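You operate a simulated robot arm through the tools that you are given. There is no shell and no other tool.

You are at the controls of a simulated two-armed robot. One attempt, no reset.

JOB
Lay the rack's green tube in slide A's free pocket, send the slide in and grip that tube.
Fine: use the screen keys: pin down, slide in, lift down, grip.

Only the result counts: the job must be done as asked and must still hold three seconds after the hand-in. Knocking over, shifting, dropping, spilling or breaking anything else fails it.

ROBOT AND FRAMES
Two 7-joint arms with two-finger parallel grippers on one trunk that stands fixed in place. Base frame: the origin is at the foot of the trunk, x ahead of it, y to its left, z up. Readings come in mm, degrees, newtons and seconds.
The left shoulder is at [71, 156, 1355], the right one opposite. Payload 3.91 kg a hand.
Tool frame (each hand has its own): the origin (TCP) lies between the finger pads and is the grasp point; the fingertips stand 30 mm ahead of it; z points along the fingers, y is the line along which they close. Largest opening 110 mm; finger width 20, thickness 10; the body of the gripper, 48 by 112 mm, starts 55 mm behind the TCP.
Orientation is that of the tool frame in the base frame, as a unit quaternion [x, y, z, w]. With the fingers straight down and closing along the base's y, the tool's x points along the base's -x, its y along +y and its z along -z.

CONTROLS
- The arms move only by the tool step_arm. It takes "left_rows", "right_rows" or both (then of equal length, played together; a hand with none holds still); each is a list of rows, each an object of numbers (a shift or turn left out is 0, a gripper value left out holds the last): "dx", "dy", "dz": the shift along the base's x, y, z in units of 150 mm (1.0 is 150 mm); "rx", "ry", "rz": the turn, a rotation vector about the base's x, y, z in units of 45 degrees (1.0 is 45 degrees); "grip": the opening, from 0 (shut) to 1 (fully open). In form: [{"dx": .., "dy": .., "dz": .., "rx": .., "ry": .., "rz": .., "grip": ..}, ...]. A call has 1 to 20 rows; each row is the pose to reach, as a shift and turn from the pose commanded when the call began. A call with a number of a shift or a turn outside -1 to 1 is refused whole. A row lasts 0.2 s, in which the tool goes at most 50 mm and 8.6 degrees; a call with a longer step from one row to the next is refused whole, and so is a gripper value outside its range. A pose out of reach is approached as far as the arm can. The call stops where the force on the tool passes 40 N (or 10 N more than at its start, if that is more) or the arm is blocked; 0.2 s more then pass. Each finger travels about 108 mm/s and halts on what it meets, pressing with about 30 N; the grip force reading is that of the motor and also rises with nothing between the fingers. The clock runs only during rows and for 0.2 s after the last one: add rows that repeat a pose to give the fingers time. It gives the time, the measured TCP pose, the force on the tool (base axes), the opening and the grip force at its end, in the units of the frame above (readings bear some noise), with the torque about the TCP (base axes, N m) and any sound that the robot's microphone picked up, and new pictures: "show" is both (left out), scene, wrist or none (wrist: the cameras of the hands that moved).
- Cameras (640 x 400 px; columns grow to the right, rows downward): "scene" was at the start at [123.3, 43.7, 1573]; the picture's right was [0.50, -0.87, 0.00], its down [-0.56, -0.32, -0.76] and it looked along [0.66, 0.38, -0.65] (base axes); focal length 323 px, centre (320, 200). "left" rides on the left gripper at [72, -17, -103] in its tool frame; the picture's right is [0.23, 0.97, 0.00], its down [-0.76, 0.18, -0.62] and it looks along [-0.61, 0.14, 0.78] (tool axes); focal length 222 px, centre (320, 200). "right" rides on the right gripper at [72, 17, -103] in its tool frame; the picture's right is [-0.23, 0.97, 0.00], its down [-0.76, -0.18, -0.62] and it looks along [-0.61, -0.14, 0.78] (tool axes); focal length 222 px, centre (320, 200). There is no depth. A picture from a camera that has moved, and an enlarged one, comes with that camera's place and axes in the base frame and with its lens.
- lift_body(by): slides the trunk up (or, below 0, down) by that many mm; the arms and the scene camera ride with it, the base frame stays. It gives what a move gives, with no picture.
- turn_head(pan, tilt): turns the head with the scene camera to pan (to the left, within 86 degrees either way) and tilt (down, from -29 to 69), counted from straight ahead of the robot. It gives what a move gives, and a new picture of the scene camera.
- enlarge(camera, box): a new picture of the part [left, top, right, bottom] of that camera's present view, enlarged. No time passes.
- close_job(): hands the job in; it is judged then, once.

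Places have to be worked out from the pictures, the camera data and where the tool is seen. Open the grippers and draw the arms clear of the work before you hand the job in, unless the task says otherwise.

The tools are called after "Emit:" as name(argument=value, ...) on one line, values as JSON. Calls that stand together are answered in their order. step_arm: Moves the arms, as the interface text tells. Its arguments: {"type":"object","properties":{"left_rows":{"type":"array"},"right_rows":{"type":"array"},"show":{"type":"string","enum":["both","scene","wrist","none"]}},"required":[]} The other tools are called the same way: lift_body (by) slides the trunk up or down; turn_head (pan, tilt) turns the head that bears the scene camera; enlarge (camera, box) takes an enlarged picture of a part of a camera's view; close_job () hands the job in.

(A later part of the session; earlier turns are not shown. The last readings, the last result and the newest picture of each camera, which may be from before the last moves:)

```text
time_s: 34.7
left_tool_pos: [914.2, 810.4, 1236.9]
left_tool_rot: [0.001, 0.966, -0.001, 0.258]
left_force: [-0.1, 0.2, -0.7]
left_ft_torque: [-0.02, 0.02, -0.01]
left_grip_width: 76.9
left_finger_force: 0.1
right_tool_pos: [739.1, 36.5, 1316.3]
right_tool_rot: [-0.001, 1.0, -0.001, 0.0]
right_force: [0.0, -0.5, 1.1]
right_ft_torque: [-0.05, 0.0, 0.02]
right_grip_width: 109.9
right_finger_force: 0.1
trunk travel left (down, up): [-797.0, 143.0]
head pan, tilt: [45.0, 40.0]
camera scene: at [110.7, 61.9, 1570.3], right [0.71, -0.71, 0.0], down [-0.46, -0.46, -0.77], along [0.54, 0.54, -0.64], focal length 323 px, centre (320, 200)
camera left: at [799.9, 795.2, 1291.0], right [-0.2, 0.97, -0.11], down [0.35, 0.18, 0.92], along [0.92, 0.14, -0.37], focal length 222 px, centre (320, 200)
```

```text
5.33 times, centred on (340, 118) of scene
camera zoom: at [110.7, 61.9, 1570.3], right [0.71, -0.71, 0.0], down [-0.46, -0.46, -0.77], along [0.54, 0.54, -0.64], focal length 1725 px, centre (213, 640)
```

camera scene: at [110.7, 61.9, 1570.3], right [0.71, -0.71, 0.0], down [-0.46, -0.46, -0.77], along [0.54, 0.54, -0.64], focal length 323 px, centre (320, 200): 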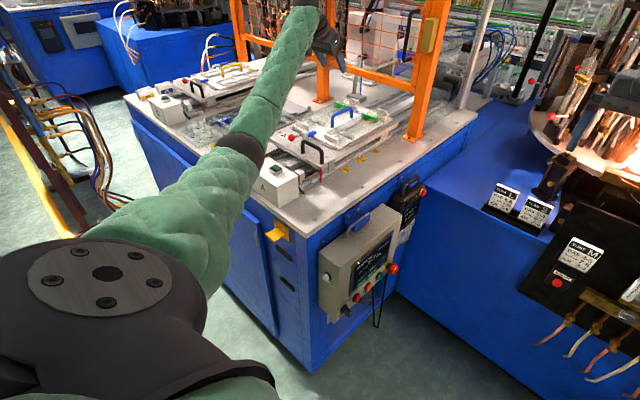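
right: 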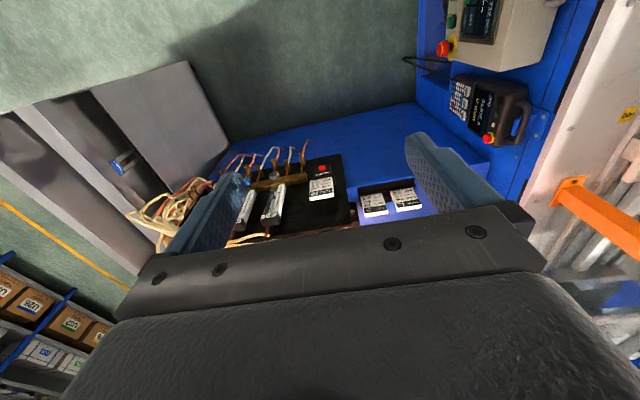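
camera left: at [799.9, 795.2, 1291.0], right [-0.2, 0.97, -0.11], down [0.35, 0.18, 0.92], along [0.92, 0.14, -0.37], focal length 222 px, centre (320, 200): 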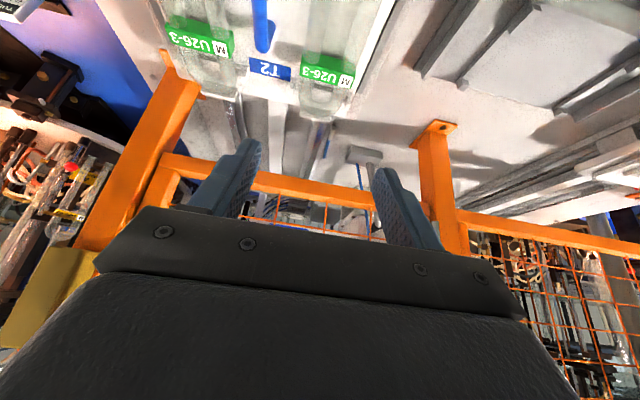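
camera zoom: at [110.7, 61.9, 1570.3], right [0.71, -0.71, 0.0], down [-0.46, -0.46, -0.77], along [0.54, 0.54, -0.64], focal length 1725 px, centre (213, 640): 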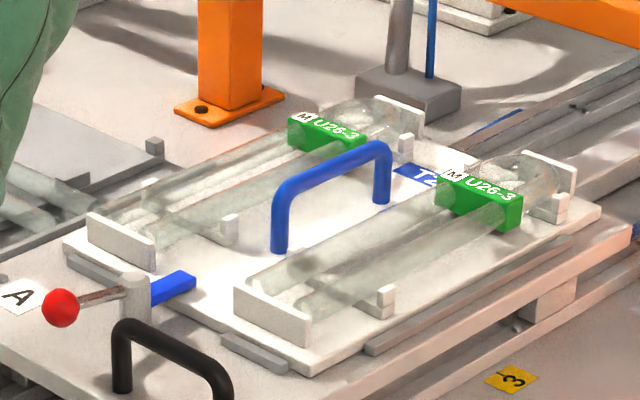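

The tube lies in slide A's pocket just like its neighbour. I now draw the left arm back and up, turning the tool upright again.

Emit:
step_arm(left_rows=[{"dx": -0.2, "dz": 0.15, "ry": 0.13}, {"dx": -0.4, "dz": 0.3, "ry": 0.27}, {"dx": -0.6, "dz": 0.4, "ry": 0.4}, {"dx": -0.8, "dz": 0.4, "ry": 0.53}, {"dx": -1.0, "dz": 0.4, "ry": 0.667}, {"dx": -1.0, "dz": 0.4, "ry": 0.667}], show="none")

Emit:
step_arm(left_rows=[{"dx": -0.2, "dy": -0.2}, {"dx": -0.4, "dy": -0.4}, {"dx": -0.6, "dy": -0.6}, {"dx": -0.8, "dy": -0.7}, {"dx": -1.0, "dy": -0.8}, {"dx": -1.0, "dy": -0.8}], show="both")

```text
time_s: 36.1
left_tool_pos: [767.1, 812.1, 1296.4]
left_tool_rot: [0.0, 1.0, -0.001, -0.002]
left_force: [-0.3, 0.7, 0.2]
left_ft_torque: [0.04, 0.0, 0.01]
left_grip_width: 76.9
left_finger_force: 0.1
right_tool_pos: [740.1, 35.6, 1314.9]
right_tool_rot: [-0.001, 1.0, 0.001, -0.001]
right_force: [0.0, -0.2, 0.1]
right_ft_torque: [-0.01, 0.0, -0.03]
right_grip_width: 109.8
right_finger_force: 0.0
trunk travel left (down, up): [-797.0, 143.0]
head pan, tilt: [45.0, 40.0]
```

```text
time_s: 37.5
left_tool_pos: [612.4, 688.6, 1297.6]
left_tool_rot: [0.0, 1.0, 0.0, 0.0]
left_force: [0.2, -0.6, -0.3]
left_ft_torque: [-0.01, 0.07, -0.01]
left_grip_width: 77.3
left_finger_force: 0.0
right_tool_pos: [739.6, 35.4, 1314.8]
right_tool_rot: [0.0, 1.0, 0.001, -0.001]
right_force: [-0.4, -1.1, 1.0]
right_ft_torque: [-0.04, 0.03, -0.03]
right_grip_width: 109.9
right_finger_force: 0.1
trunk travel left (down, up): [-797.0, 143.0]
head pan, tilt: [45.0, 40.0]
camera scene: at [111.6, 61.4, 1570.3], right [0.71, -0.71, 0.0], down [-0.46, -0.45, -0.77], along [0.54, 0.54, -0.64], focal length 323 px, centre (320, 200)
camera left: at [540.6, 673.5, 1401.3], right [-0.23, 0.97, 0.0], down [0.76, 0.18, 0.62], along [0.61, 0.14, -0.78], focal length 222 px, centre (320, 200)
```

scene: 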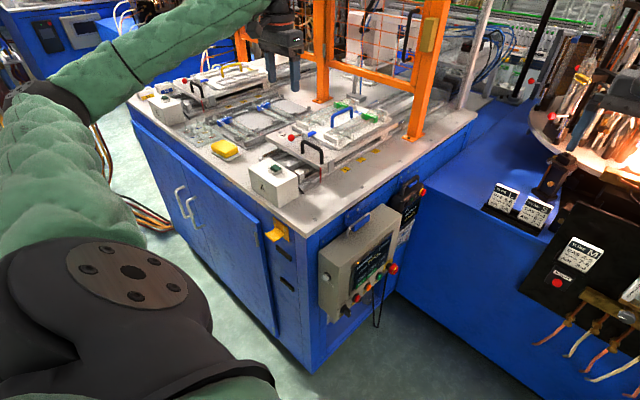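
left: 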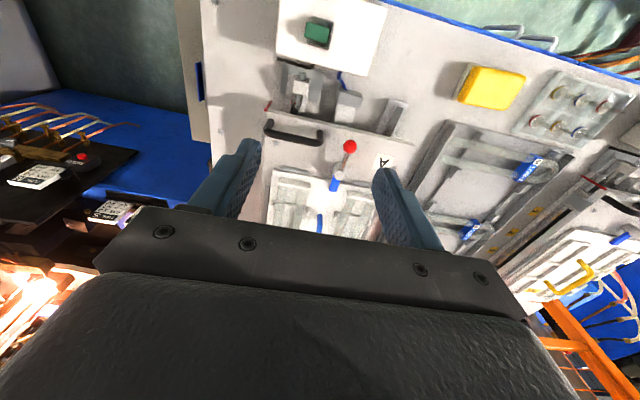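

I bring the left hand further back, then zoom in on the panel.

Emit:
step_arm(left_rows=[{"dx": -0.25, "dy": -0.15}, {"dx": -0.5, "dy": -0.3}, {"dx": -0.75, "dy": -0.45}, {"dx": -1.0, "dy": -0.6}, {"dx": -1.0, "dy": -0.6}], show="none")

Emit:
enlarge(camera="scene", box=[310, 200, 420, 320])

Emit:
enlarge(camera="scene", box=[345, 230, 400, 300])

Emit:
enlarge(camera="right", box=[400, 0, 640, 180])

```text
time_s: 38.7
left_tool_pos: [463.9, 600.0, 1295.4]
left_tool_rot: [0.0, 1.0, -0.001, 0.0]
left_force: [-0.4, 0.4, -0.4]
left_ft_torque: [0.02, 0.02, 0.03]
left_grip_width: 77.2
left_finger_force: 0.0
right_tool_pos: [740.5, 36.1, 1314.9]
right_tool_rot: [0.0, 1.0, -0.001, 0.0]
right_force: [0.4, 0.1, -0.5]
right_ft_torque: [-0.03, 0.01, -0.01]
right_grip_width: 110.1
right_finger_force: 0.0
trunk travel left (down, up): [-797.0, 143.0]
head pan, tilt: [45.0, 40.0]
```

```text
3.33 times, centred on (365, 260) of scene
camera zoom: at [111.7, 62.1, 1570.2], right [0.71, -0.71, 0.0], down [-0.46, -0.46, -0.77], along [0.54, 0.54, -0.64], focal length 1078 px, centre (170, 0)
```

zoom: 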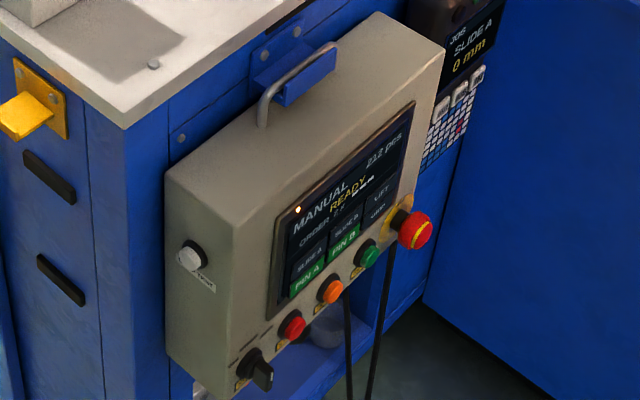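

```text
5.71 times, centred on (372, 265) of scene
camera zoom: at [111.7, 62.1, 1570.2], right [0.71, -0.71, 0.0], down [-0.46, -0.46, -0.77], along [0.54, 0.54, -0.64], focal length 1848 px, centre (20, -171)
```

zoom: 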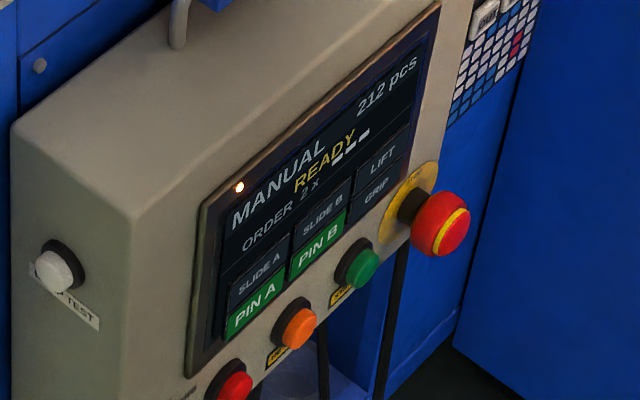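

```text
2.22 times, centred on (520, 90) of right
camera zoom: at [666.7, 53.9, 1418.0], right [0.23, 0.97, 0.0], down [0.76, -0.18, 0.62], along [0.61, -0.14, -0.78], focal length 494 px, centre (-124, 444)
```

zoom: 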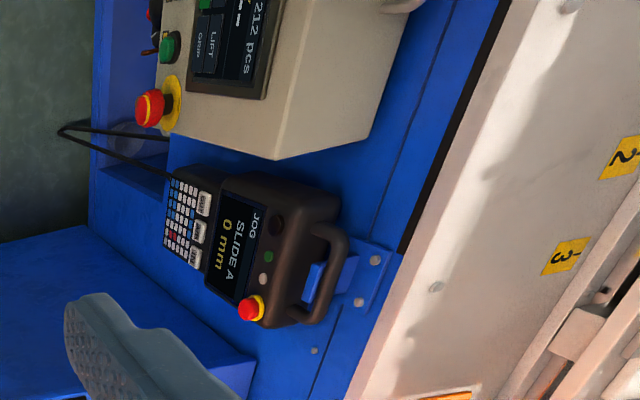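

Emit:
enlarge(camera="scene", box=[260, 110, 380, 190])

Emit:
enlarge(camera="left", box=[280, 60, 480, 220])

Emit:
enlarge(camera="scene", box=[180, 60, 300, 140])

Emit:
enlarge(camera="scene", box=[240, 0, 480, 130])

```text
5.00 times, centred on (320, 150) of scene
camera zoom: at [111.7, 62.1, 1570.2], right [0.71, -0.71, 0.0], down [-0.46, -0.46, -0.77], along [0.54, 0.54, -0.64], focal length 1617 px, centre (320, 450)
```

zoom: 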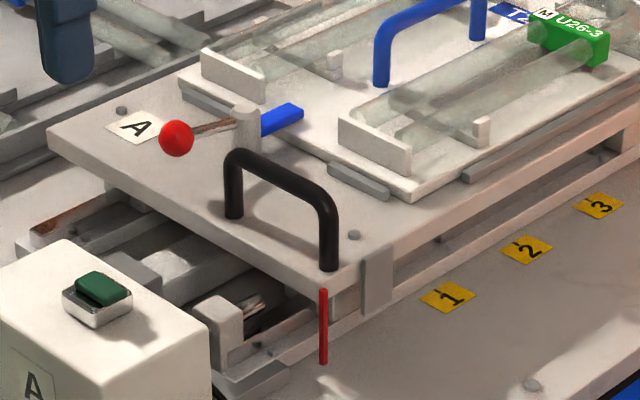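

```text
2.50 times, centred on (380, 140) of left
camera zoom: at [390.8, 583.3, 1398.0], right [-0.23, 0.97, 0.0], down [0.76, 0.18, 0.62], along [0.61, 0.14, -0.78], focal length 555 px, centre (170, 350)
```

zoom: 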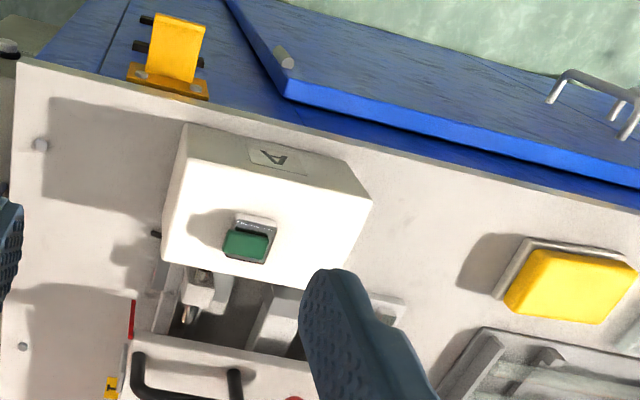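

```text
5.00 times, centred on (240, 100) of scene
camera zoom: at [111.7, 62.1, 1570.2], right [0.71, -0.71, 0.0], down [-0.46, -0.46, -0.77], along [0.54, 0.54, -0.64], focal length 1617 px, centre (720, 700)
```

zoom: 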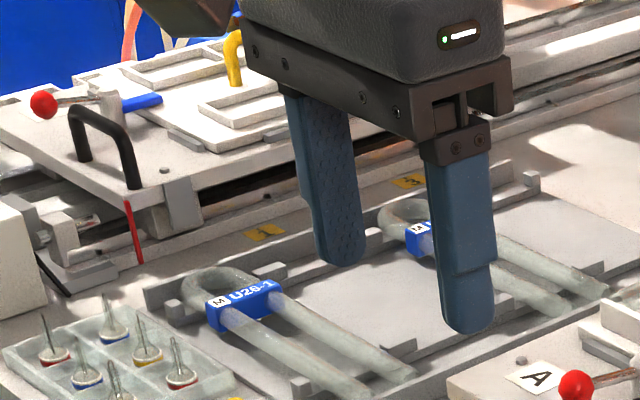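

```text
2.67 times, centred on (360, 65) of scene
camera zoom: at [111.7, 62.1, 1570.2], right [0.71, -0.71, 0.0], down [-0.46, -0.46, -0.77], along [0.54, 0.54, -0.64], focal length 862 px, centre (213, 560)
```

zoom: 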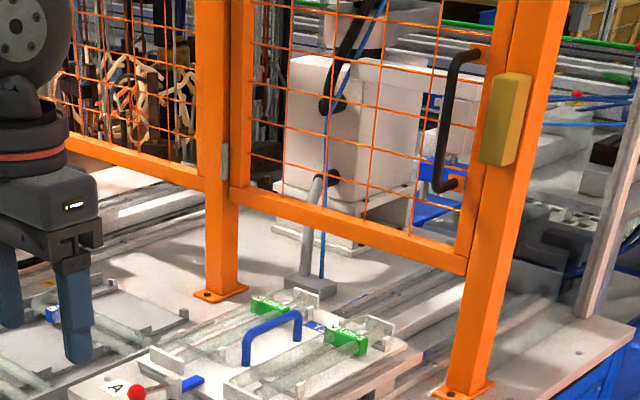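

The tube sits well. Stereo puts the panel screen on a vertical plane y≈401: keys at x≈634/690/744 and z≈746 (SLIDE A, SLIDE B, LIFT) and z≈720 (PIN A, PIN B, GRIP). Before moving the right hand down there I map the neighbouring burner cabinet.

Emit:
turn_head(pan=15, tilt=50)

Emit:
enlarge(camera="right", box=[0, 0, 640, 400])

```text
time_s: 39.6
left_tool_pos: [461.6, 598.7, 1296.0]
left_tool_rot: [0.001, 1.0, 0.0, 0.001]
left_force: [0.0, -0.3, -1.4]
left_ft_torque: [0.02, -0.01, 0.0]
left_grip_width: 77.1
left_finger_force: 0.1
right_tool_pos: [738.3, 35.2, 1316.4]
right_tool_rot: [0.0, 1.0, 0.0, 0.0]
right_force: [-0.7, 0.1, 0.4]
right_ft_torque: [-0.02, 0.01, -0.01]
right_grip_width: 109.8
right_finger_force: 0.1
trunk travel left (down, up): [-797.0, 143.0]
head pan, tilt: [15.0, 50.0]
camera scene: at [123.7, 20.9, 1556.4], right [0.26, -0.97, 0.0], down [-0.74, -0.2, -0.64], along [0.62, 0.17, -0.77], focal length 323 px, centre (320, 200)
```

scene: 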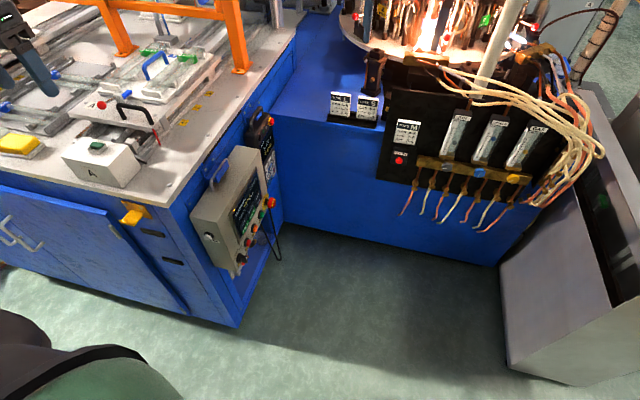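

```text
1.00 times, centred on (320, 200) of right (not enlarged: the box is as wide or as high as the picture)
camera zoom: at [664.7, 52.8, 1419.2], right [0.23, 0.97, 0.0], down [0.76, -0.18, 0.62], along [0.61, -0.14, -0.78], focal length 222 px, centre (320, 200)
```

zoom: 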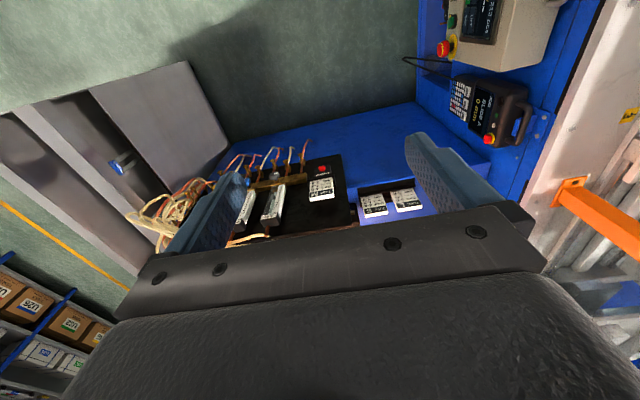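

The space in front of the panel is free (burner cabinet face is beyond x≈1000). I bring the right hand down in steps, closing its fingers, before turning it to point at the screen.

Emit:
step_arm(right_rows=[{"dx": -0.07, "dz": -0.2, "grip": 0.5}, {"dx": -0.15, "dz": -0.45, "grip": 0.0}, {"dx": -0.22, "dz": -0.7}, {"dx": -0.3, "dz": -0.9}, {"dx": -0.35, "dz": -1.0}, {"dx": -0.35, "dz": -1.0}], show="none")

Emit:
step_arm(right_rows=[{"dx": -0.07, "dz": -0.25}, {"dx": -0.15, "dz": -0.5}, {"dx": -0.25, "dz": -0.75}, {"dx": -0.35, "dz": -1.0}, {"dx": -0.35, "dz": -1.0}], show="both")

```text
time_s: 41.0
left_tool_pos: [463.4, 599.4, 1296.2]
left_tool_rot: [0.0, 1.0, 0.0, 0.0]
left_force: [-1.6, -0.1, 0.2]
left_ft_torque: [0.01, 0.02, -0.04]
left_grip_width: 77.2
left_finger_force: 0.1
right_tool_pos: [684.0, 37.0, 1164.5]
right_tool_rot: [0.0, 1.0, 0.0, 0.0]
right_force: [0.2, -0.2, -0.4]
right_ft_torque: [-0.01, -0.01, -0.01]
right_grip_width: 0.0
right_finger_force: 30.1
trunk travel left (down, up): [-797.0, 143.0]
head pan, tilt: [15.0, 50.0]
```

```text
time_s: 42.2
left_tool_pos: [462.2, 600.2, 1296.6]
left_tool_rot: [0.0, 1.0, 0.0, 0.0]
left_force: [-0.6, -0.1, -0.3]
left_ft_torque: [0.02, -0.01, 0.01]
left_grip_width: 77.1
left_finger_force: 0.0
right_tool_pos: [628.9, 37.3, 1013.0]
right_tool_rot: [0.0, 1.0, 0.0, -0.001]
right_force: [1.0, -0.1, -0.3]
right_ft_torque: [-0.07, -0.05, -0.01]
right_grip_width: 0.1
right_finger_force: 30.1
trunk travel left (down, up): [-797.0, 143.0]
head pan, tilt: [15.0, 50.0]
camera scene: at [124.0, 21.5, 1556.3], right [0.26, -0.97, 0.0], down [-0.74, -0.2, -0.64], along [0.62, 0.17, -0.77], focal length 323 px, centre (320, 200)
camera right: at [555.6, 56.4, 1115.6], right [0.23, 0.97, 0.0], down [0.76, -0.18, 0.62], along [0.61, -0.14, -0.78], focal length 222 px, centre (320, 200)
```

scene: 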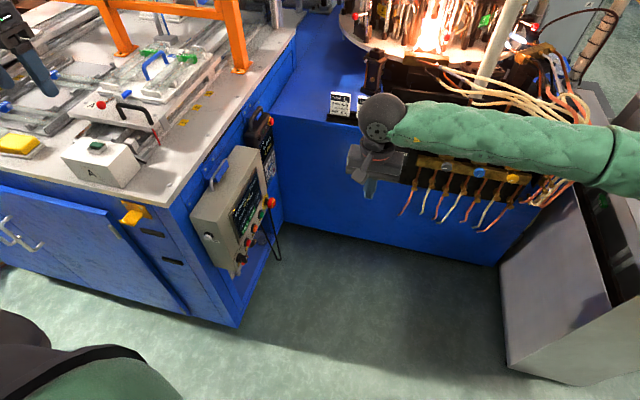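
right: 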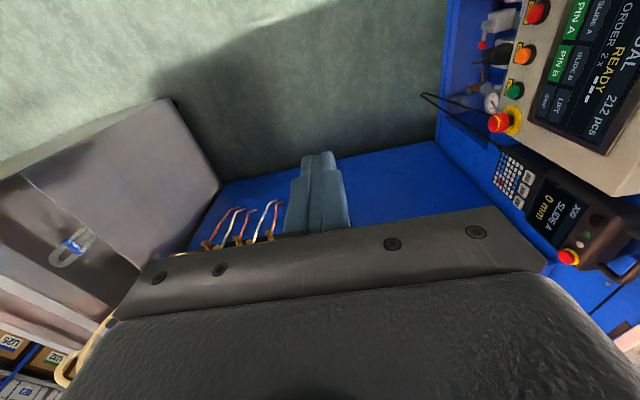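

The right wrist camera now sees the screen; I enlarge it for the details and for stereo.

Emit:
enlarge(camera="right", box=[480, 0, 640, 160])

Emit:
enlarge(camera="scene", box=[185, 140, 285, 280])

Emit:
enlarge(camera="scene", box=[225, 165, 275, 240])

```text
2.50 times, centred on (560, 80) of right
camera zoom: at [555.6, 56.4, 1115.6], right [0.23, 0.97, 0.0], down [0.76, -0.18, 0.62], along [0.61, -0.14, -0.78], focal length 555 px, centre (-280, 500)
```

zoom: 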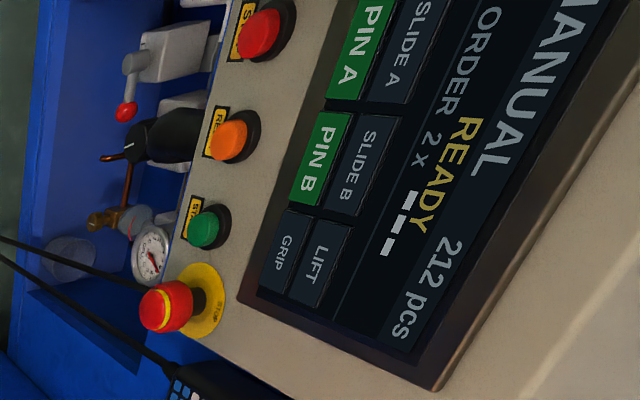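

```text
2.86 times, centred on (235, 210) of scene
camera zoom: at [124.0, 21.5, 1556.3], right [0.26, -0.97, 0.0], down [-0.74, -0.2, -0.64], along [0.62, 0.17, -0.77], focal length 924 px, centre (563, 171)
```

zoom: 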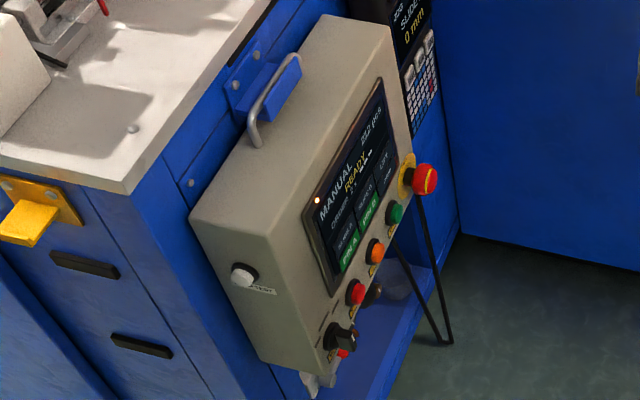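

```text
5.33 times, centred on (250, 202) of scene
camera zoom: at [124.0, 21.5, 1556.3], right [0.26, -0.97, 0.0], down [-0.74, -0.2, -0.64], along [0.62, 0.17, -0.77], focal length 1725 px, centre (693, 187)
```

zoom: 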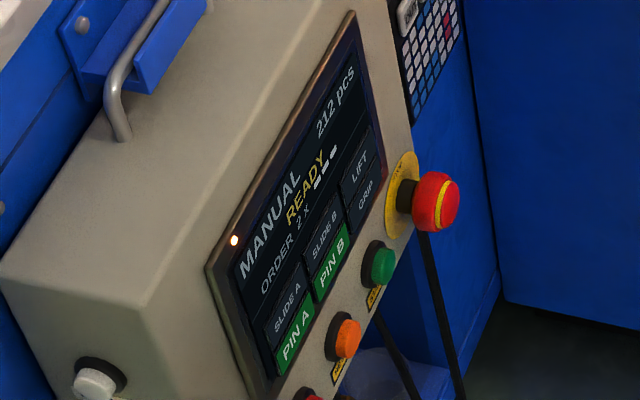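

Keys found from the new view agree: x≈634/687/743, upper row z≈749, lower row z≈722, plane y≈400. I lower the right hand and turn it about x so the fingers point at the screen.

Emit:
step_arm(right_rows=[{"dy": 0.05, "dz": -0.14, "rx": 0.14}, {"dy": 0.1, "dz": -0.28, "rx": 0.28}, {"dy": 0.2, "dz": -0.42, "rx": 0.42}, {"dy": 0.3, "dz": -0.56, "rx": 0.56}, {"dy": 0.4, "dz": -0.7, "rx": 0.7}, {"dy": 0.45, "dz": -0.85, "rx": 0.85}, {"dy": 0.5, "dz": -1.0, "rx": 1.0}, {"dy": 0.5, "dz": -1.0, "rx": 1.0}], show="both")

```text
time_s: 44.0
left_tool_pos: [463.0, 599.3, 1295.5]
left_tool_rot: [0.0, 1.0, 0.0, 0.0]
left_force: [0.9, 0.5, -0.2]
left_ft_torque: [0.0, -0.01, 0.0]
left_grip_width: 77.1
left_finger_force: 0.0
right_tool_pos: [632.1, 112.0, 864.8]
right_tool_rot: [0.0, 0.924, 0.382, -0.001]
right_force: [-0.6, 0.2, 0.7]
right_ft_torque: [-0.03, 0.03, -0.01]
right_grip_width: 0.0
right_finger_force: 29.4
trunk travel left (down, up): [-797.0, 143.0]
head pan, tilt: [15.0, 50.0]
camera scene: at [124.2, 21.7, 1556.3], right [0.26, -0.97, 0.0], down [-0.74, -0.2, -0.64], along [0.62, 0.17, -0.77], focal length 323 px, centre (320, 200)
camera right: at [558.8, 52.5, 950.2], right [0.23, 0.69, 0.69], down [0.76, -0.57, 0.31], along [0.61, 0.45, -0.65], focal length 222 px, centre (320, 200)
```

scene: 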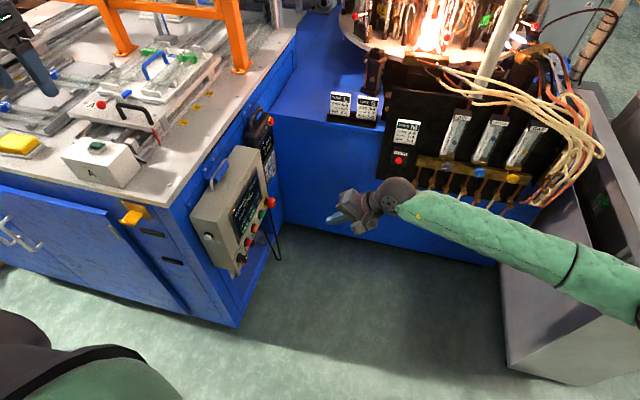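
right: 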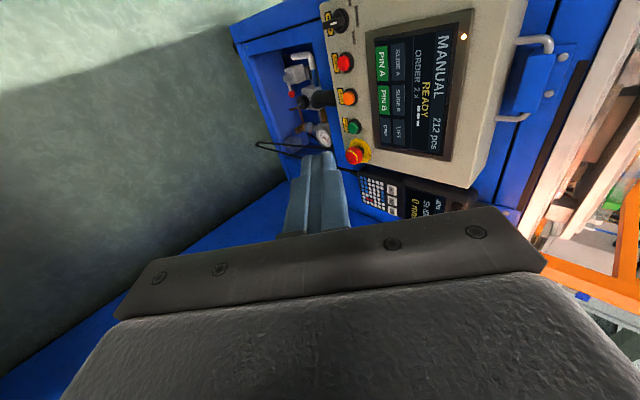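

The screen and all keys are visible. I turn the remaining 25° and approach to y≈262, z≈740.

Emit:
step_arm(right_rows=[{"dy": 0.2, "dz": -0.17, "rx": 0.11}, {"dy": 0.4, "dz": -0.34, "rx": 0.22}, {"dy": 0.6, "dz": -0.51, "rx": 0.33}, {"dy": 0.8, "dz": -0.68, "rx": 0.44}, {"dy": 1.0, "dz": -0.83, "rx": 0.556}, {"dy": 1.0, "dz": -0.83, "rx": 0.556}], show="both")

Emit:
enlarge(camera="right", box=[240, 0, 560, 200])

```text
time_s: 45.4
left_tool_pos: [463.2, 598.4, 1296.9]
left_tool_rot: [0.0, 1.0, 0.0, 0.0]
left_force: [0.8, 1.1, 0.4]
left_ft_torque: [0.01, 0.01, 0.02]
left_grip_width: 77.0
left_finger_force: 0.0
right_tool_pos: [635.6, 256.9, 738.9]
right_tool_rot: [0.002, 0.818, 0.575, 0.0]
right_force: [-0.6, 0.3, -0.3]
right_ft_torque: [0.02, -0.03, 0.04]
right_grip_width: 0.0
right_finger_force: 29.9
trunk travel left (down, up): [-797.0, 143.0]
head pan, tilt: [15.0, 50.0]
camera scene: at [124.3, 20.3, 1556.3], right [0.26, -0.97, 0.0], down [-0.74, -0.2, -0.64], along [0.62, 0.17, -0.77], focal length 323 px, centre (320, 200)
camera right: at [562.0, 166.7, 789.5], right [0.23, 0.33, 0.92], down [0.76, -0.65, 0.04], along [0.61, 0.69, -0.4], focal length 222 px, centre (320, 200)
```

scene: 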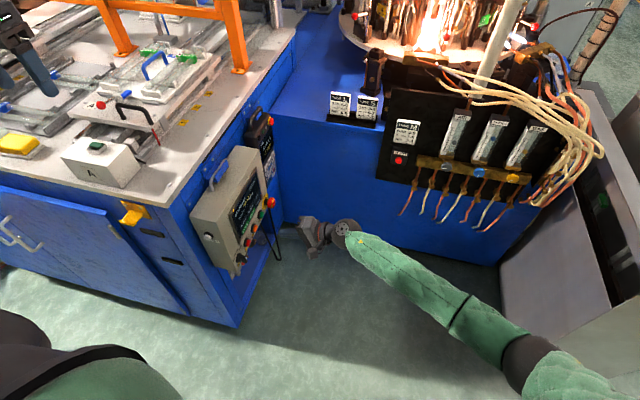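
right: 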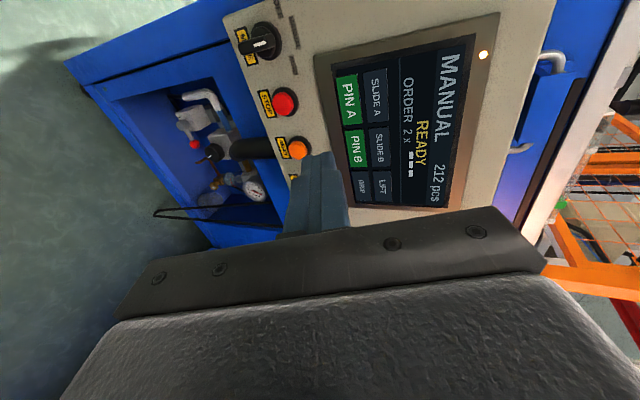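

```text
2.00 times, centred on (400, 100) of right
camera zoom: at [562.0, 166.7, 789.5], right [0.23, 0.33, 0.92], down [0.76, -0.65, 0.04], along [0.61, 0.69, -0.4], focal length 444 px, centre (160, 400)
```

zoom: 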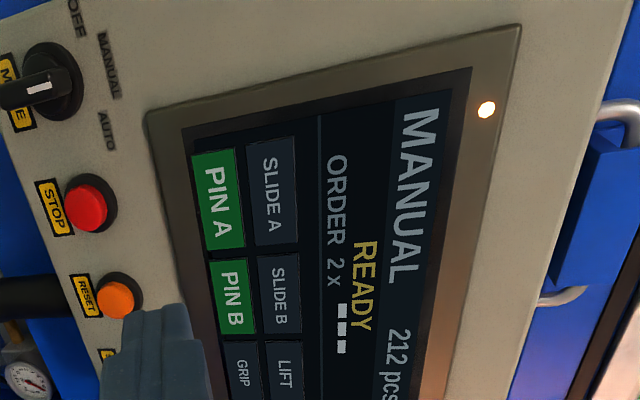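

Key centres refine to x≈631.5/686.5/741 and z≈721.5 (PIN/GRIP row) and 749 (SLIDE/LIFT row), with the plane at y≈400. I bring the closed fingertips to about 18 mm in front of PIN A.

Emit:
step_arm(right_rows=[{"dx": -0.008, "dy": 0.15, "dz": -0.04}, {"dx": -0.016, "dy": 0.3, "dz": -0.093}, {"dx": -0.016, "dy": 0.45, "dz": -0.093}, {"dx": -0.016, "dy": 0.567, "dz": -0.093}, {"dx": -0.016, "dy": 0.567, "dz": -0.093}, {"dx": -0.016, "dy": 0.567, "dz": -0.093}], show="both")

Emit:
enlarge(camera="right", box=[240, 80, 480, 230])

Emit:
enlarge(camera="scene", box=[190, 150, 290, 270])

```text
time_s: 46.8
left_tool_pos: [461.0, 598.5, 1295.0]
left_tool_rot: [-0.001, 1.0, 0.0, 0.0]
left_force: [0.0, 0.2, -0.2]
left_ft_torque: [-0.02, -0.01, -0.01]
left_grip_width: 77.1
left_finger_force: 0.0
right_tool_pos: [630.3, 345.9, 725.8]
right_tool_rot: [0.0, 0.819, 0.574, 0.0]
right_force: [0.4, -0.3, 0.0]
right_ft_torque: [0.01, -0.02, 0.02]
right_grip_width: 0.0
right_finger_force: 29.0
trunk travel left (down, up): [-797.0, 143.0]
head pan, tilt: [15.0, 50.0]
camera scene: at [124.1, 21.7, 1556.3], right [0.26, -0.97, 0.0], down [-0.74, -0.2, -0.64], along [0.62, 0.17, -0.77], focal length 323 px, centre (320, 200)
camera right: at [556.5, 254.8, 777.3], right [0.23, 0.33, 0.91], down [0.76, -0.65, 0.05], along [0.61, 0.69, -0.4], focal length 222 px, centre (320, 200)
```

scene: 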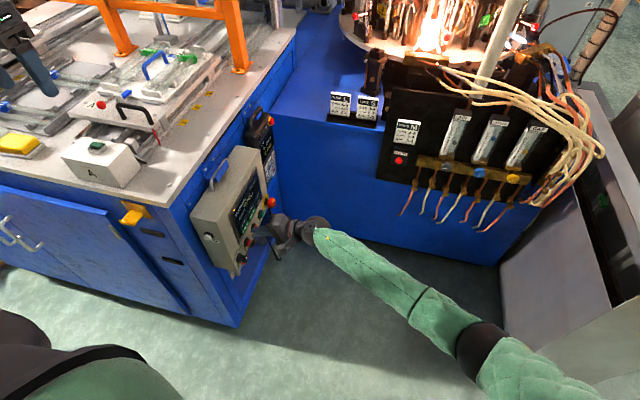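
right: 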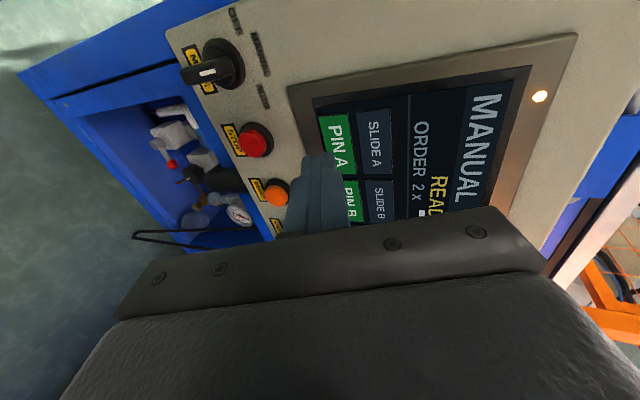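

```text
2.67 times, centred on (360, 155) of right
camera zoom: at [556.5, 254.8, 777.3], right [0.23, 0.33, 0.91], down [0.76, -0.65, 0.05], along [0.61, 0.69, -0.4], focal length 592 px, centre (213, 320)
```

zoom: 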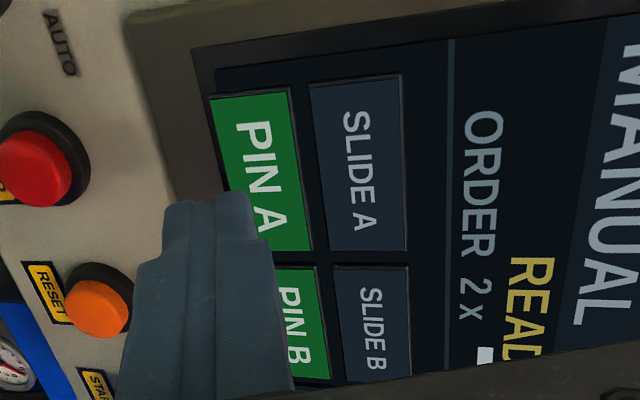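

```text
3.33 times, centred on (240, 210) of scene
camera zoom: at [124.1, 21.7, 1556.3], right [0.26, -0.97, 0.0], down [-0.74, -0.2, -0.64], along [0.62, 0.17, -0.77], focal length 1078 px, centre (587, 167)
```

zoom: 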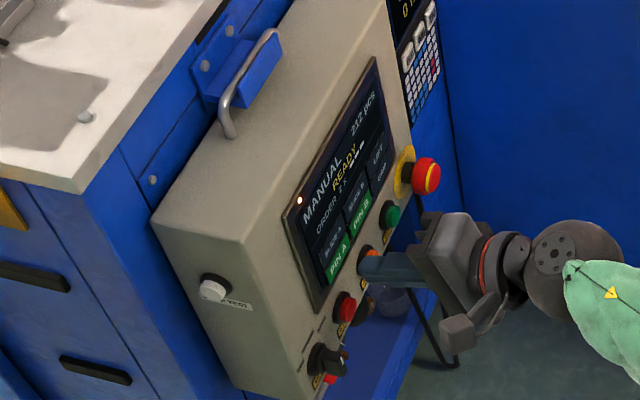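

PIN A's centre again comes out at (630, 400, 721.5) and the fingertip is right in front of it with ~22 mm to go. I advance 16 mm, then creep.

Emit:
step_arm(right_rows=[{"dy": 0.05}, {"dy": 0.1}, {"dy": 0.107}, {"dy": 0.107}], show="wrist")

Emit:
enlarge(camera="right", box=[280, 100, 440, 220])

```text
time_s: 47.8
left_tool_pos: [462.5, 598.7, 1295.8]
left_tool_rot: [0.0, 1.0, 0.0, 0.0]
left_force: [0.8, -0.9, 0.0]
left_ft_torque: [0.0, -0.02, -0.05]
left_grip_width: 77.0
left_finger_force: 0.1
right_tool_pos: [629.7, 361.4, 727.4]
right_tool_rot: [-0.001, 0.819, 0.574, 0.0]
right_force: [0.8, 0.2, 0.3]
right_ft_torque: [-0.01, 0.03, 0.0]
right_grip_width: 0.0
right_finger_force: 30.1
trunk travel left (down, up): [-797.0, 143.0]
head pan, tilt: [15.0, 50.0]
camera right: at [557.6, 271.6, 777.5], right [0.23, 0.33, 0.92], down [0.76, -0.65, 0.05], along [0.61, 0.69, -0.4], focal length 222 px, centre (320, 200)
```

right: 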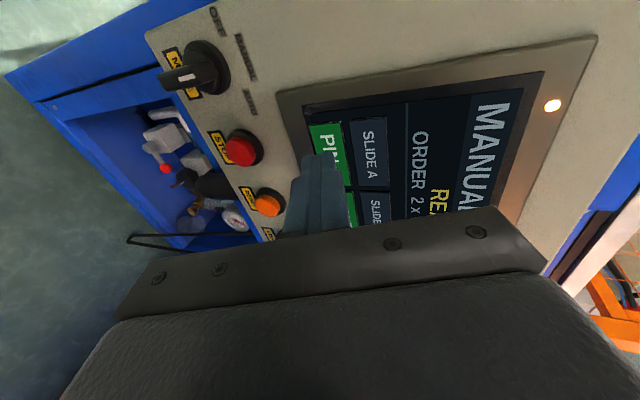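

```text
3.33 times, centred on (360, 160) of right
camera zoom: at [557.6, 271.6, 777.5], right [0.23, 0.33, 0.92], down [0.76, -0.65, 0.05], along [0.61, 0.69, -0.4], focal length 740 px, centre (187, 333)
```

zoom: 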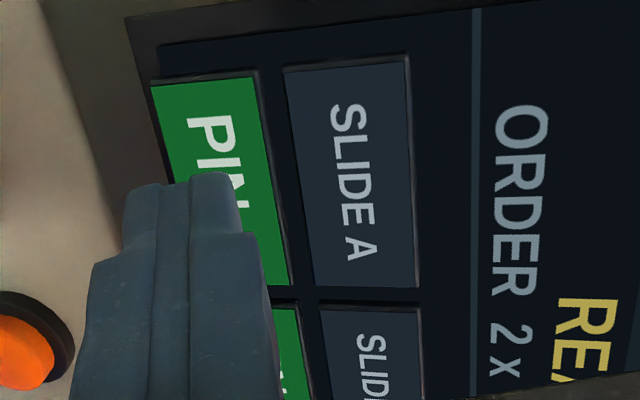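

The upper fingertip is over the PIN A key. I creep forward 6 mm and read the force.

Emit:
step_arm(right_rows=[{"dy": 0.02}, {"dy": 0.04}, {"dy": 0.04}], show="none")

```text
time_s: 48.6
left_tool_pos: [460.6, 599.1, 1296.5]
left_tool_rot: [0.0, 1.0, 0.0, 0.001]
left_force: [0.5, -0.1, -0.5]
left_ft_torque: [0.01, 0.0, 0.0]
left_grip_width: 76.9
left_finger_force: 0.0
right_tool_pos: [629.8, 367.4, 726.4]
right_tool_rot: [0.0, 0.819, 0.573, 0.0]
right_force: [0.1, 0.6, -0.1]
right_ft_torque: [0.02, 0.01, 0.0]
right_grip_width: 0.1
right_finger_force: 30.3
trunk travel left (down, up): [-797.0, 143.0]
head pan, tilt: [15.0, 50.0]
```

No contact yet at TCP y≈367. I creep 3 mm more.

Emit:
step_arm(right_rows=[{"dy": 0.01}, {"dy": 0.02}, {"dy": 0.02}], show="wrist")

Emit:
enlarge(camera="right", box=[280, 100, 440, 220])

```text
time_s: 49.4
left_tool_pos: [461.9, 599.0, 1296.0]
left_tool_rot: [0.0, 1.0, 0.0, 0.001]
left_force: [0.0, -0.4, 0.0]
left_ft_torque: [-0.02, 0.0, 0.0]
left_grip_width: 76.8
left_finger_force: 0.0
right_tool_pos: [630.0, 370.1, 725.8]
right_tool_rot: [0.0, 0.819, 0.573, 0.0]
right_force: [0.8, -2.0, -1.8]
right_ft_torque: [-0.01, -0.03, -0.04]
right_grip_width: 0.2
right_finger_force: 30.2
trunk travel left (down, up): [-797.0, 143.0]
head pan, tilt: [15.0, 50.0]
heard: click
camera right: at [556.9, 279.9, 777.8], right [0.23, 0.33, 0.92], down [0.76, -0.65, 0.05], along [0.61, 0.69, -0.4], focal length 222 px, centre (320, 200)
```

right: 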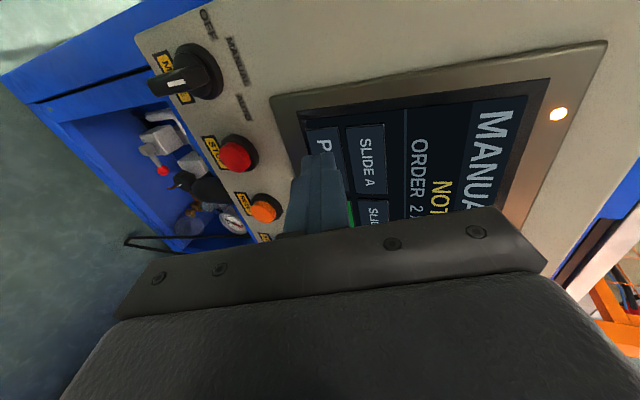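

```text
3.33 times, centred on (360, 160) of right
camera zoom: at [556.9, 279.9, 777.8], right [0.23, 0.33, 0.92], down [0.76, -0.65, 0.05], along [0.61, 0.69, -0.4], focal length 740 px, centre (187, 333)
```

zoom: 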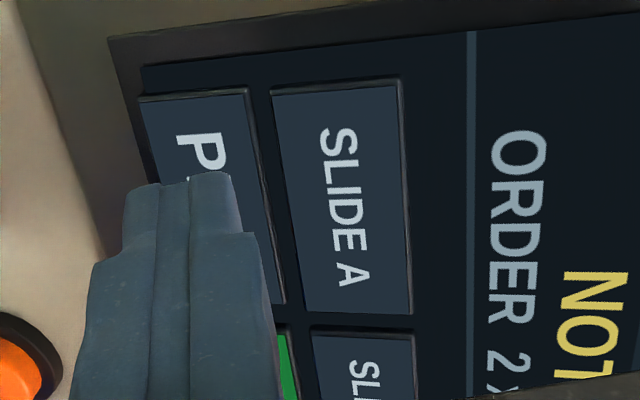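

A click was heard: the PIN A key went dark and the status line changed to "NOT…". I back off and look at the screen and the slide.

Emit:
step_arm(right_rows=[{"dy": -0.1}, {"dy": -0.25}, {"dy": -0.5}, {"dy": -0.7}, {"dy": -0.7}], show="both")

Emit:
enlarge(camera="right", box=[240, 0, 560, 200])

Emit:
enlarge(camera="scene", box=[60, 40, 220, 190])

```text
time_s: 50.6
left_tool_pos: [463.3, 598.6, 1296.4]
left_tool_rot: [0.0, 1.0, 0.0, 0.001]
left_force: [0.0, -0.4, -0.7]
left_ft_torque: [0.01, -0.03, -0.02]
left_grip_width: 76.7
left_finger_force: 0.0
right_tool_pos: [630.4, 268.0, 728.5]
right_tool_rot: [0.0, 0.819, 0.574, -0.001]
right_force: [0.3, 0.4, -0.8]
right_ft_torque: [-0.04, 0.0, 0.0]
right_grip_width: 0.2
right_finger_force: 30.8
trunk travel left (down, up): [-797.0, 143.0]
head pan, tilt: [15.0, 50.0]
camera scene: at [124.2, 22.1, 1556.3], right [0.26, -0.97, 0.0], down [-0.74, -0.2, -0.64], along [0.62, 0.17, -0.77], focal length 323 px, centre (320, 200)
camera right: at [556.0, 177.9, 779.7], right [0.23, 0.33, 0.91], down [0.76, -0.65, 0.05], along [0.61, 0.69, -0.4], focal length 222 px, centre (320, 200)
```

scene: 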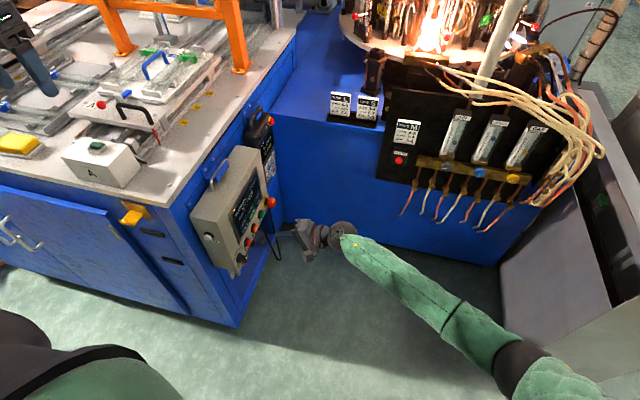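
right: 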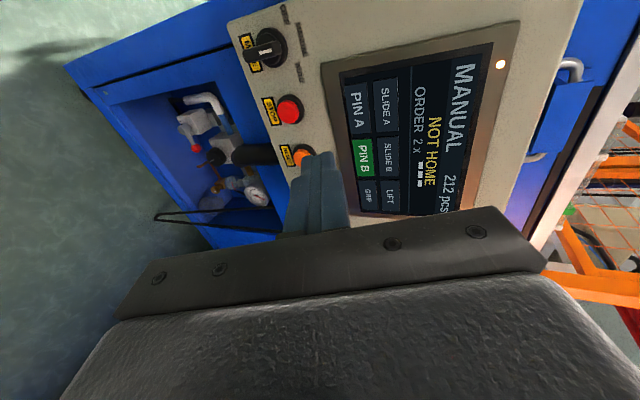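

```text
2.00 times, centred on (400, 100) of right
camera zoom: at [556.0, 177.9, 779.7], right [0.23, 0.33, 0.91], down [0.76, -0.65, 0.05], along [0.61, 0.69, -0.4], focal length 444 px, centre (160, 400)
```

zoom: 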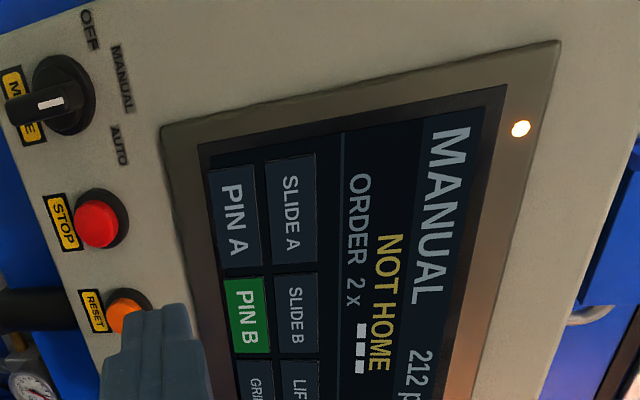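

```text
2.67 times, centred on (140, 115) of scene
camera zoom: at [124.2, 22.1, 1556.3], right [0.26, -0.97, 0.0], down [-0.74, -0.2, -0.64], along [0.62, 0.17, -0.77], focal length 862 px, centre (800, 427)
```

zoom: 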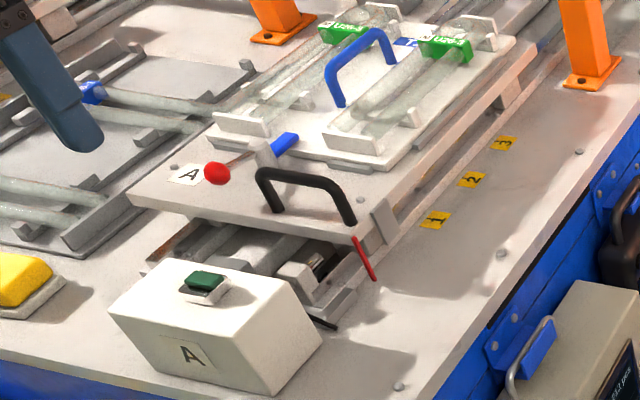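

PIN A has toggled and the status reads "NOT HOME", which fits the pin having gone down from its home (up, lit) state. Next is SLIDE A: I raise the fingertip 27.5 mm and approach.

Emit:
step_arm(right_rows=[{"dy": 0.1, "dz": 0.1}, {"dy": 0.3, "dz": 0.183}, {"dy": 0.5, "dz": 0.183}, {"dy": 0.62, "dz": 0.183}, {"dy": 0.62, "dz": 0.183}], show="wrist")

Emit:
enlarge(camera="right", box=[280, 100, 440, 220])

```text
time_s: 51.8
left_tool_pos: [463.1, 598.5, 1295.8]
left_tool_rot: [0.0, 1.0, -0.001, 0.001]
left_force: [-0.2, 0.0, 0.7]
left_ft_torque: [0.0, 0.02, -0.01]
left_grip_width: 77.4
left_finger_force: 0.0
right_tool_pos: [627.8, 360.4, 752.9]
right_tool_rot: [0.0, 0.819, 0.573, 0.0]
right_force: [-0.7, -0.7, 0.0]
right_ft_torque: [0.0, 0.01, 0.01]
right_grip_width: 0.1
right_finger_force: 30.0
trunk travel left (down, up): [-797.0, 143.0]
head pan, tilt: [15.0, 50.0]
camera right: at [554.8, 269.6, 805.2], right [0.23, 0.33, 0.92], down [0.76, -0.65, 0.05], along [0.61, 0.69, -0.4], focal length 222 px, centre (320, 200)
```

right: 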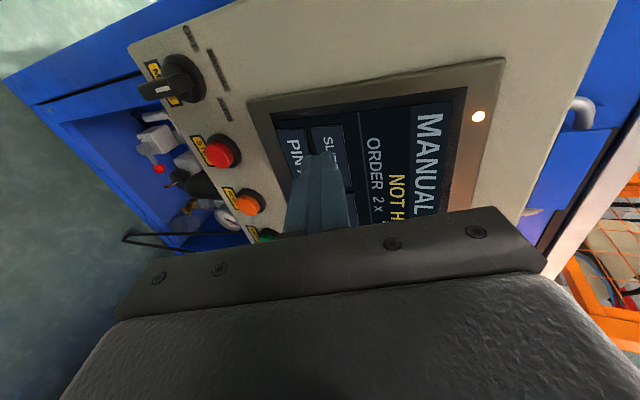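

```text
3.33 times, centred on (360, 160) of right
camera zoom: at [554.8, 269.6, 805.2], right [0.23, 0.33, 0.92], down [0.76, -0.65, 0.05], along [0.61, 0.69, -0.4], focal length 740 px, centre (187, 333)
```

zoom: 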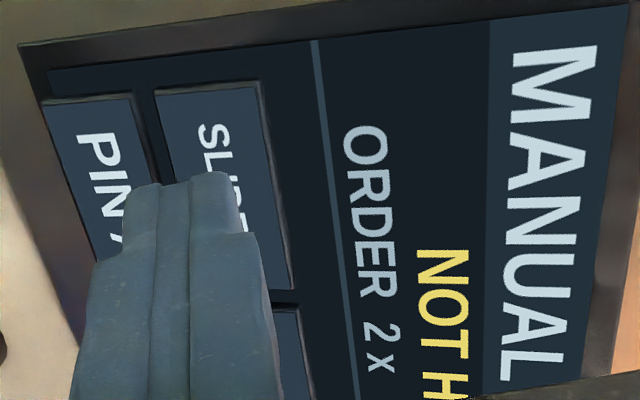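

Alignment to the SLIDE A key is the same as it was for PIN A. I creep forward to touch it.

Emit:
step_arm(right_rows=[{"dy": 0.03}, {"dy": 0.055}, {"dy": 0.07}, {"dy": 0.08}, {"dy": 0.08}], show="wrist")

Emit:
enlarge(camera="right", box=[280, 100, 440, 220])

```text
time_s: 53.0
left_tool_pos: [461.5, 597.9, 1296.4]
left_tool_rot: [0.0, 1.0, 0.0, 0.001]
left_force: [0.0, 0.5, 0.0]
left_ft_torque: [-0.05, 0.02, 0.03]
left_grip_width: 77.0
left_finger_force: 0.0
right_tool_pos: [629.9, 371.1, 754.5]
right_tool_rot: [0.0, 0.819, 0.573, -0.001]
right_force: [-0.8, -0.9, 0.1]
right_ft_torque: [-0.02, -0.02, 0.06]
right_grip_width: 0.3
right_finger_force: 29.7
trunk travel left (down, up): [-797.0, 143.0]
head pan, tilt: [15.0, 50.0]
heard: click
camera right: at [556.9, 280.0, 805.3], right [0.23, 0.33, 0.92], down [0.76, -0.65, 0.05], along [0.61, 0.69, -0.4], focal length 222 px, centre (320, 200)
```

right: 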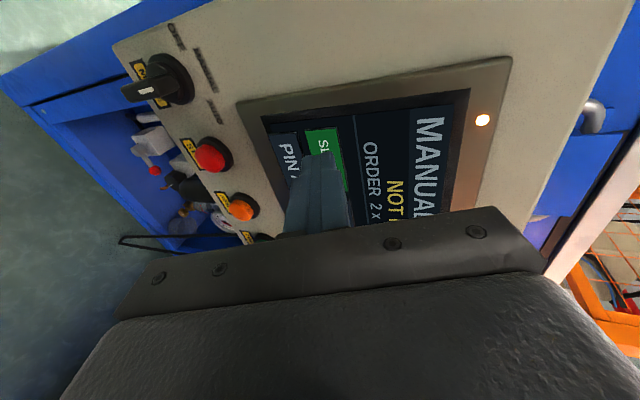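

```text
3.33 times, centred on (360, 160) of right
camera zoom: at [556.9, 280.0, 805.3], right [0.23, 0.33, 0.92], down [0.76, -0.65, 0.05], along [0.61, 0.69, -0.4], focal length 740 px, centre (187, 333)
```

zoom: 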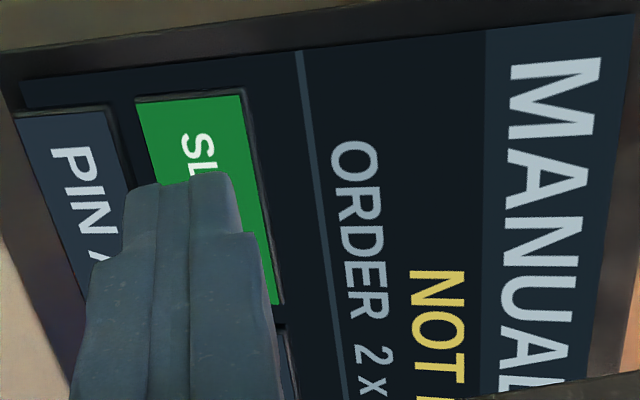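

SLIDE A has lit green with a click. I back off and look whether the slide is moving in with the tube.

Emit:
step_arm(right_rows=[{"dy": -0.1}, {"dy": -0.3}, {"dy": -0.5}, {"dy": -0.5}], show="scene")

Emit:
enlarge(camera="right", box=[240, 0, 560, 200])

Emit:
enlarge(camera="scene", box=[60, 0, 300, 190])

```text
time_s: 54.0
left_tool_pos: [461.6, 599.7, 1294.8]
left_tool_rot: [0.0, 1.0, 0.0, 0.0]
left_force: [-0.2, 1.0, -0.7]
left_ft_torque: [0.0, 0.01, 0.0]
left_grip_width: 76.8
left_finger_force: 0.1
right_tool_pos: [629.8, 297.4, 755.3]
right_tool_rot: [0.001, 0.819, 0.573, 0.0]
right_force: [0.9, -0.1, 0.1]
right_ft_torque: [-0.03, -0.03, 0.03]
right_grip_width: 0.3
right_finger_force: 30.3
trunk travel left (down, up): [-797.0, 143.0]
head pan, tilt: [15.0, 50.0]
camera scene: at [124.2, 22.1, 1556.3], right [0.26, -0.97, 0.0], down [-0.74, -0.2, -0.64], along [0.62, 0.17, -0.77], focal length 323 px, centre (320, 200)
```

scene: 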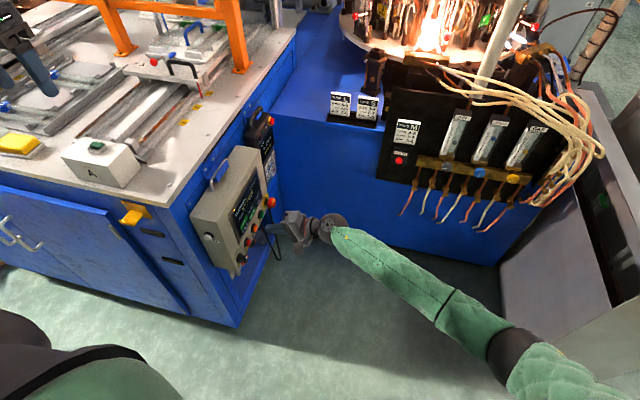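

```text
2.00 times, centred on (400, 100) of right
camera zoom: at [557.4, 206.6, 806.1], right [0.23, 0.33, 0.91], down [0.76, -0.65, 0.05], along [0.61, 0.69, -0.4], focal length 444 px, centre (160, 400)
```

zoom: 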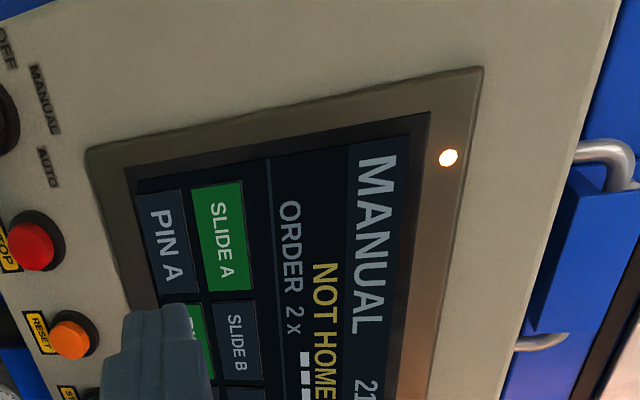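

```text
2.11 times, centred on (180, 95) of scene
camera zoom: at [124.2, 22.1, 1556.3], right [0.26, -0.97, 0.0], down [-0.74, -0.2, -0.64], along [0.62, 0.17, -0.77], focal length 681 px, centre (615, 421)
```

zoom: 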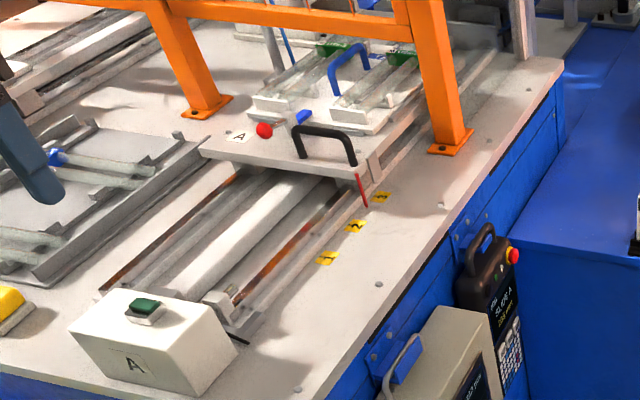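

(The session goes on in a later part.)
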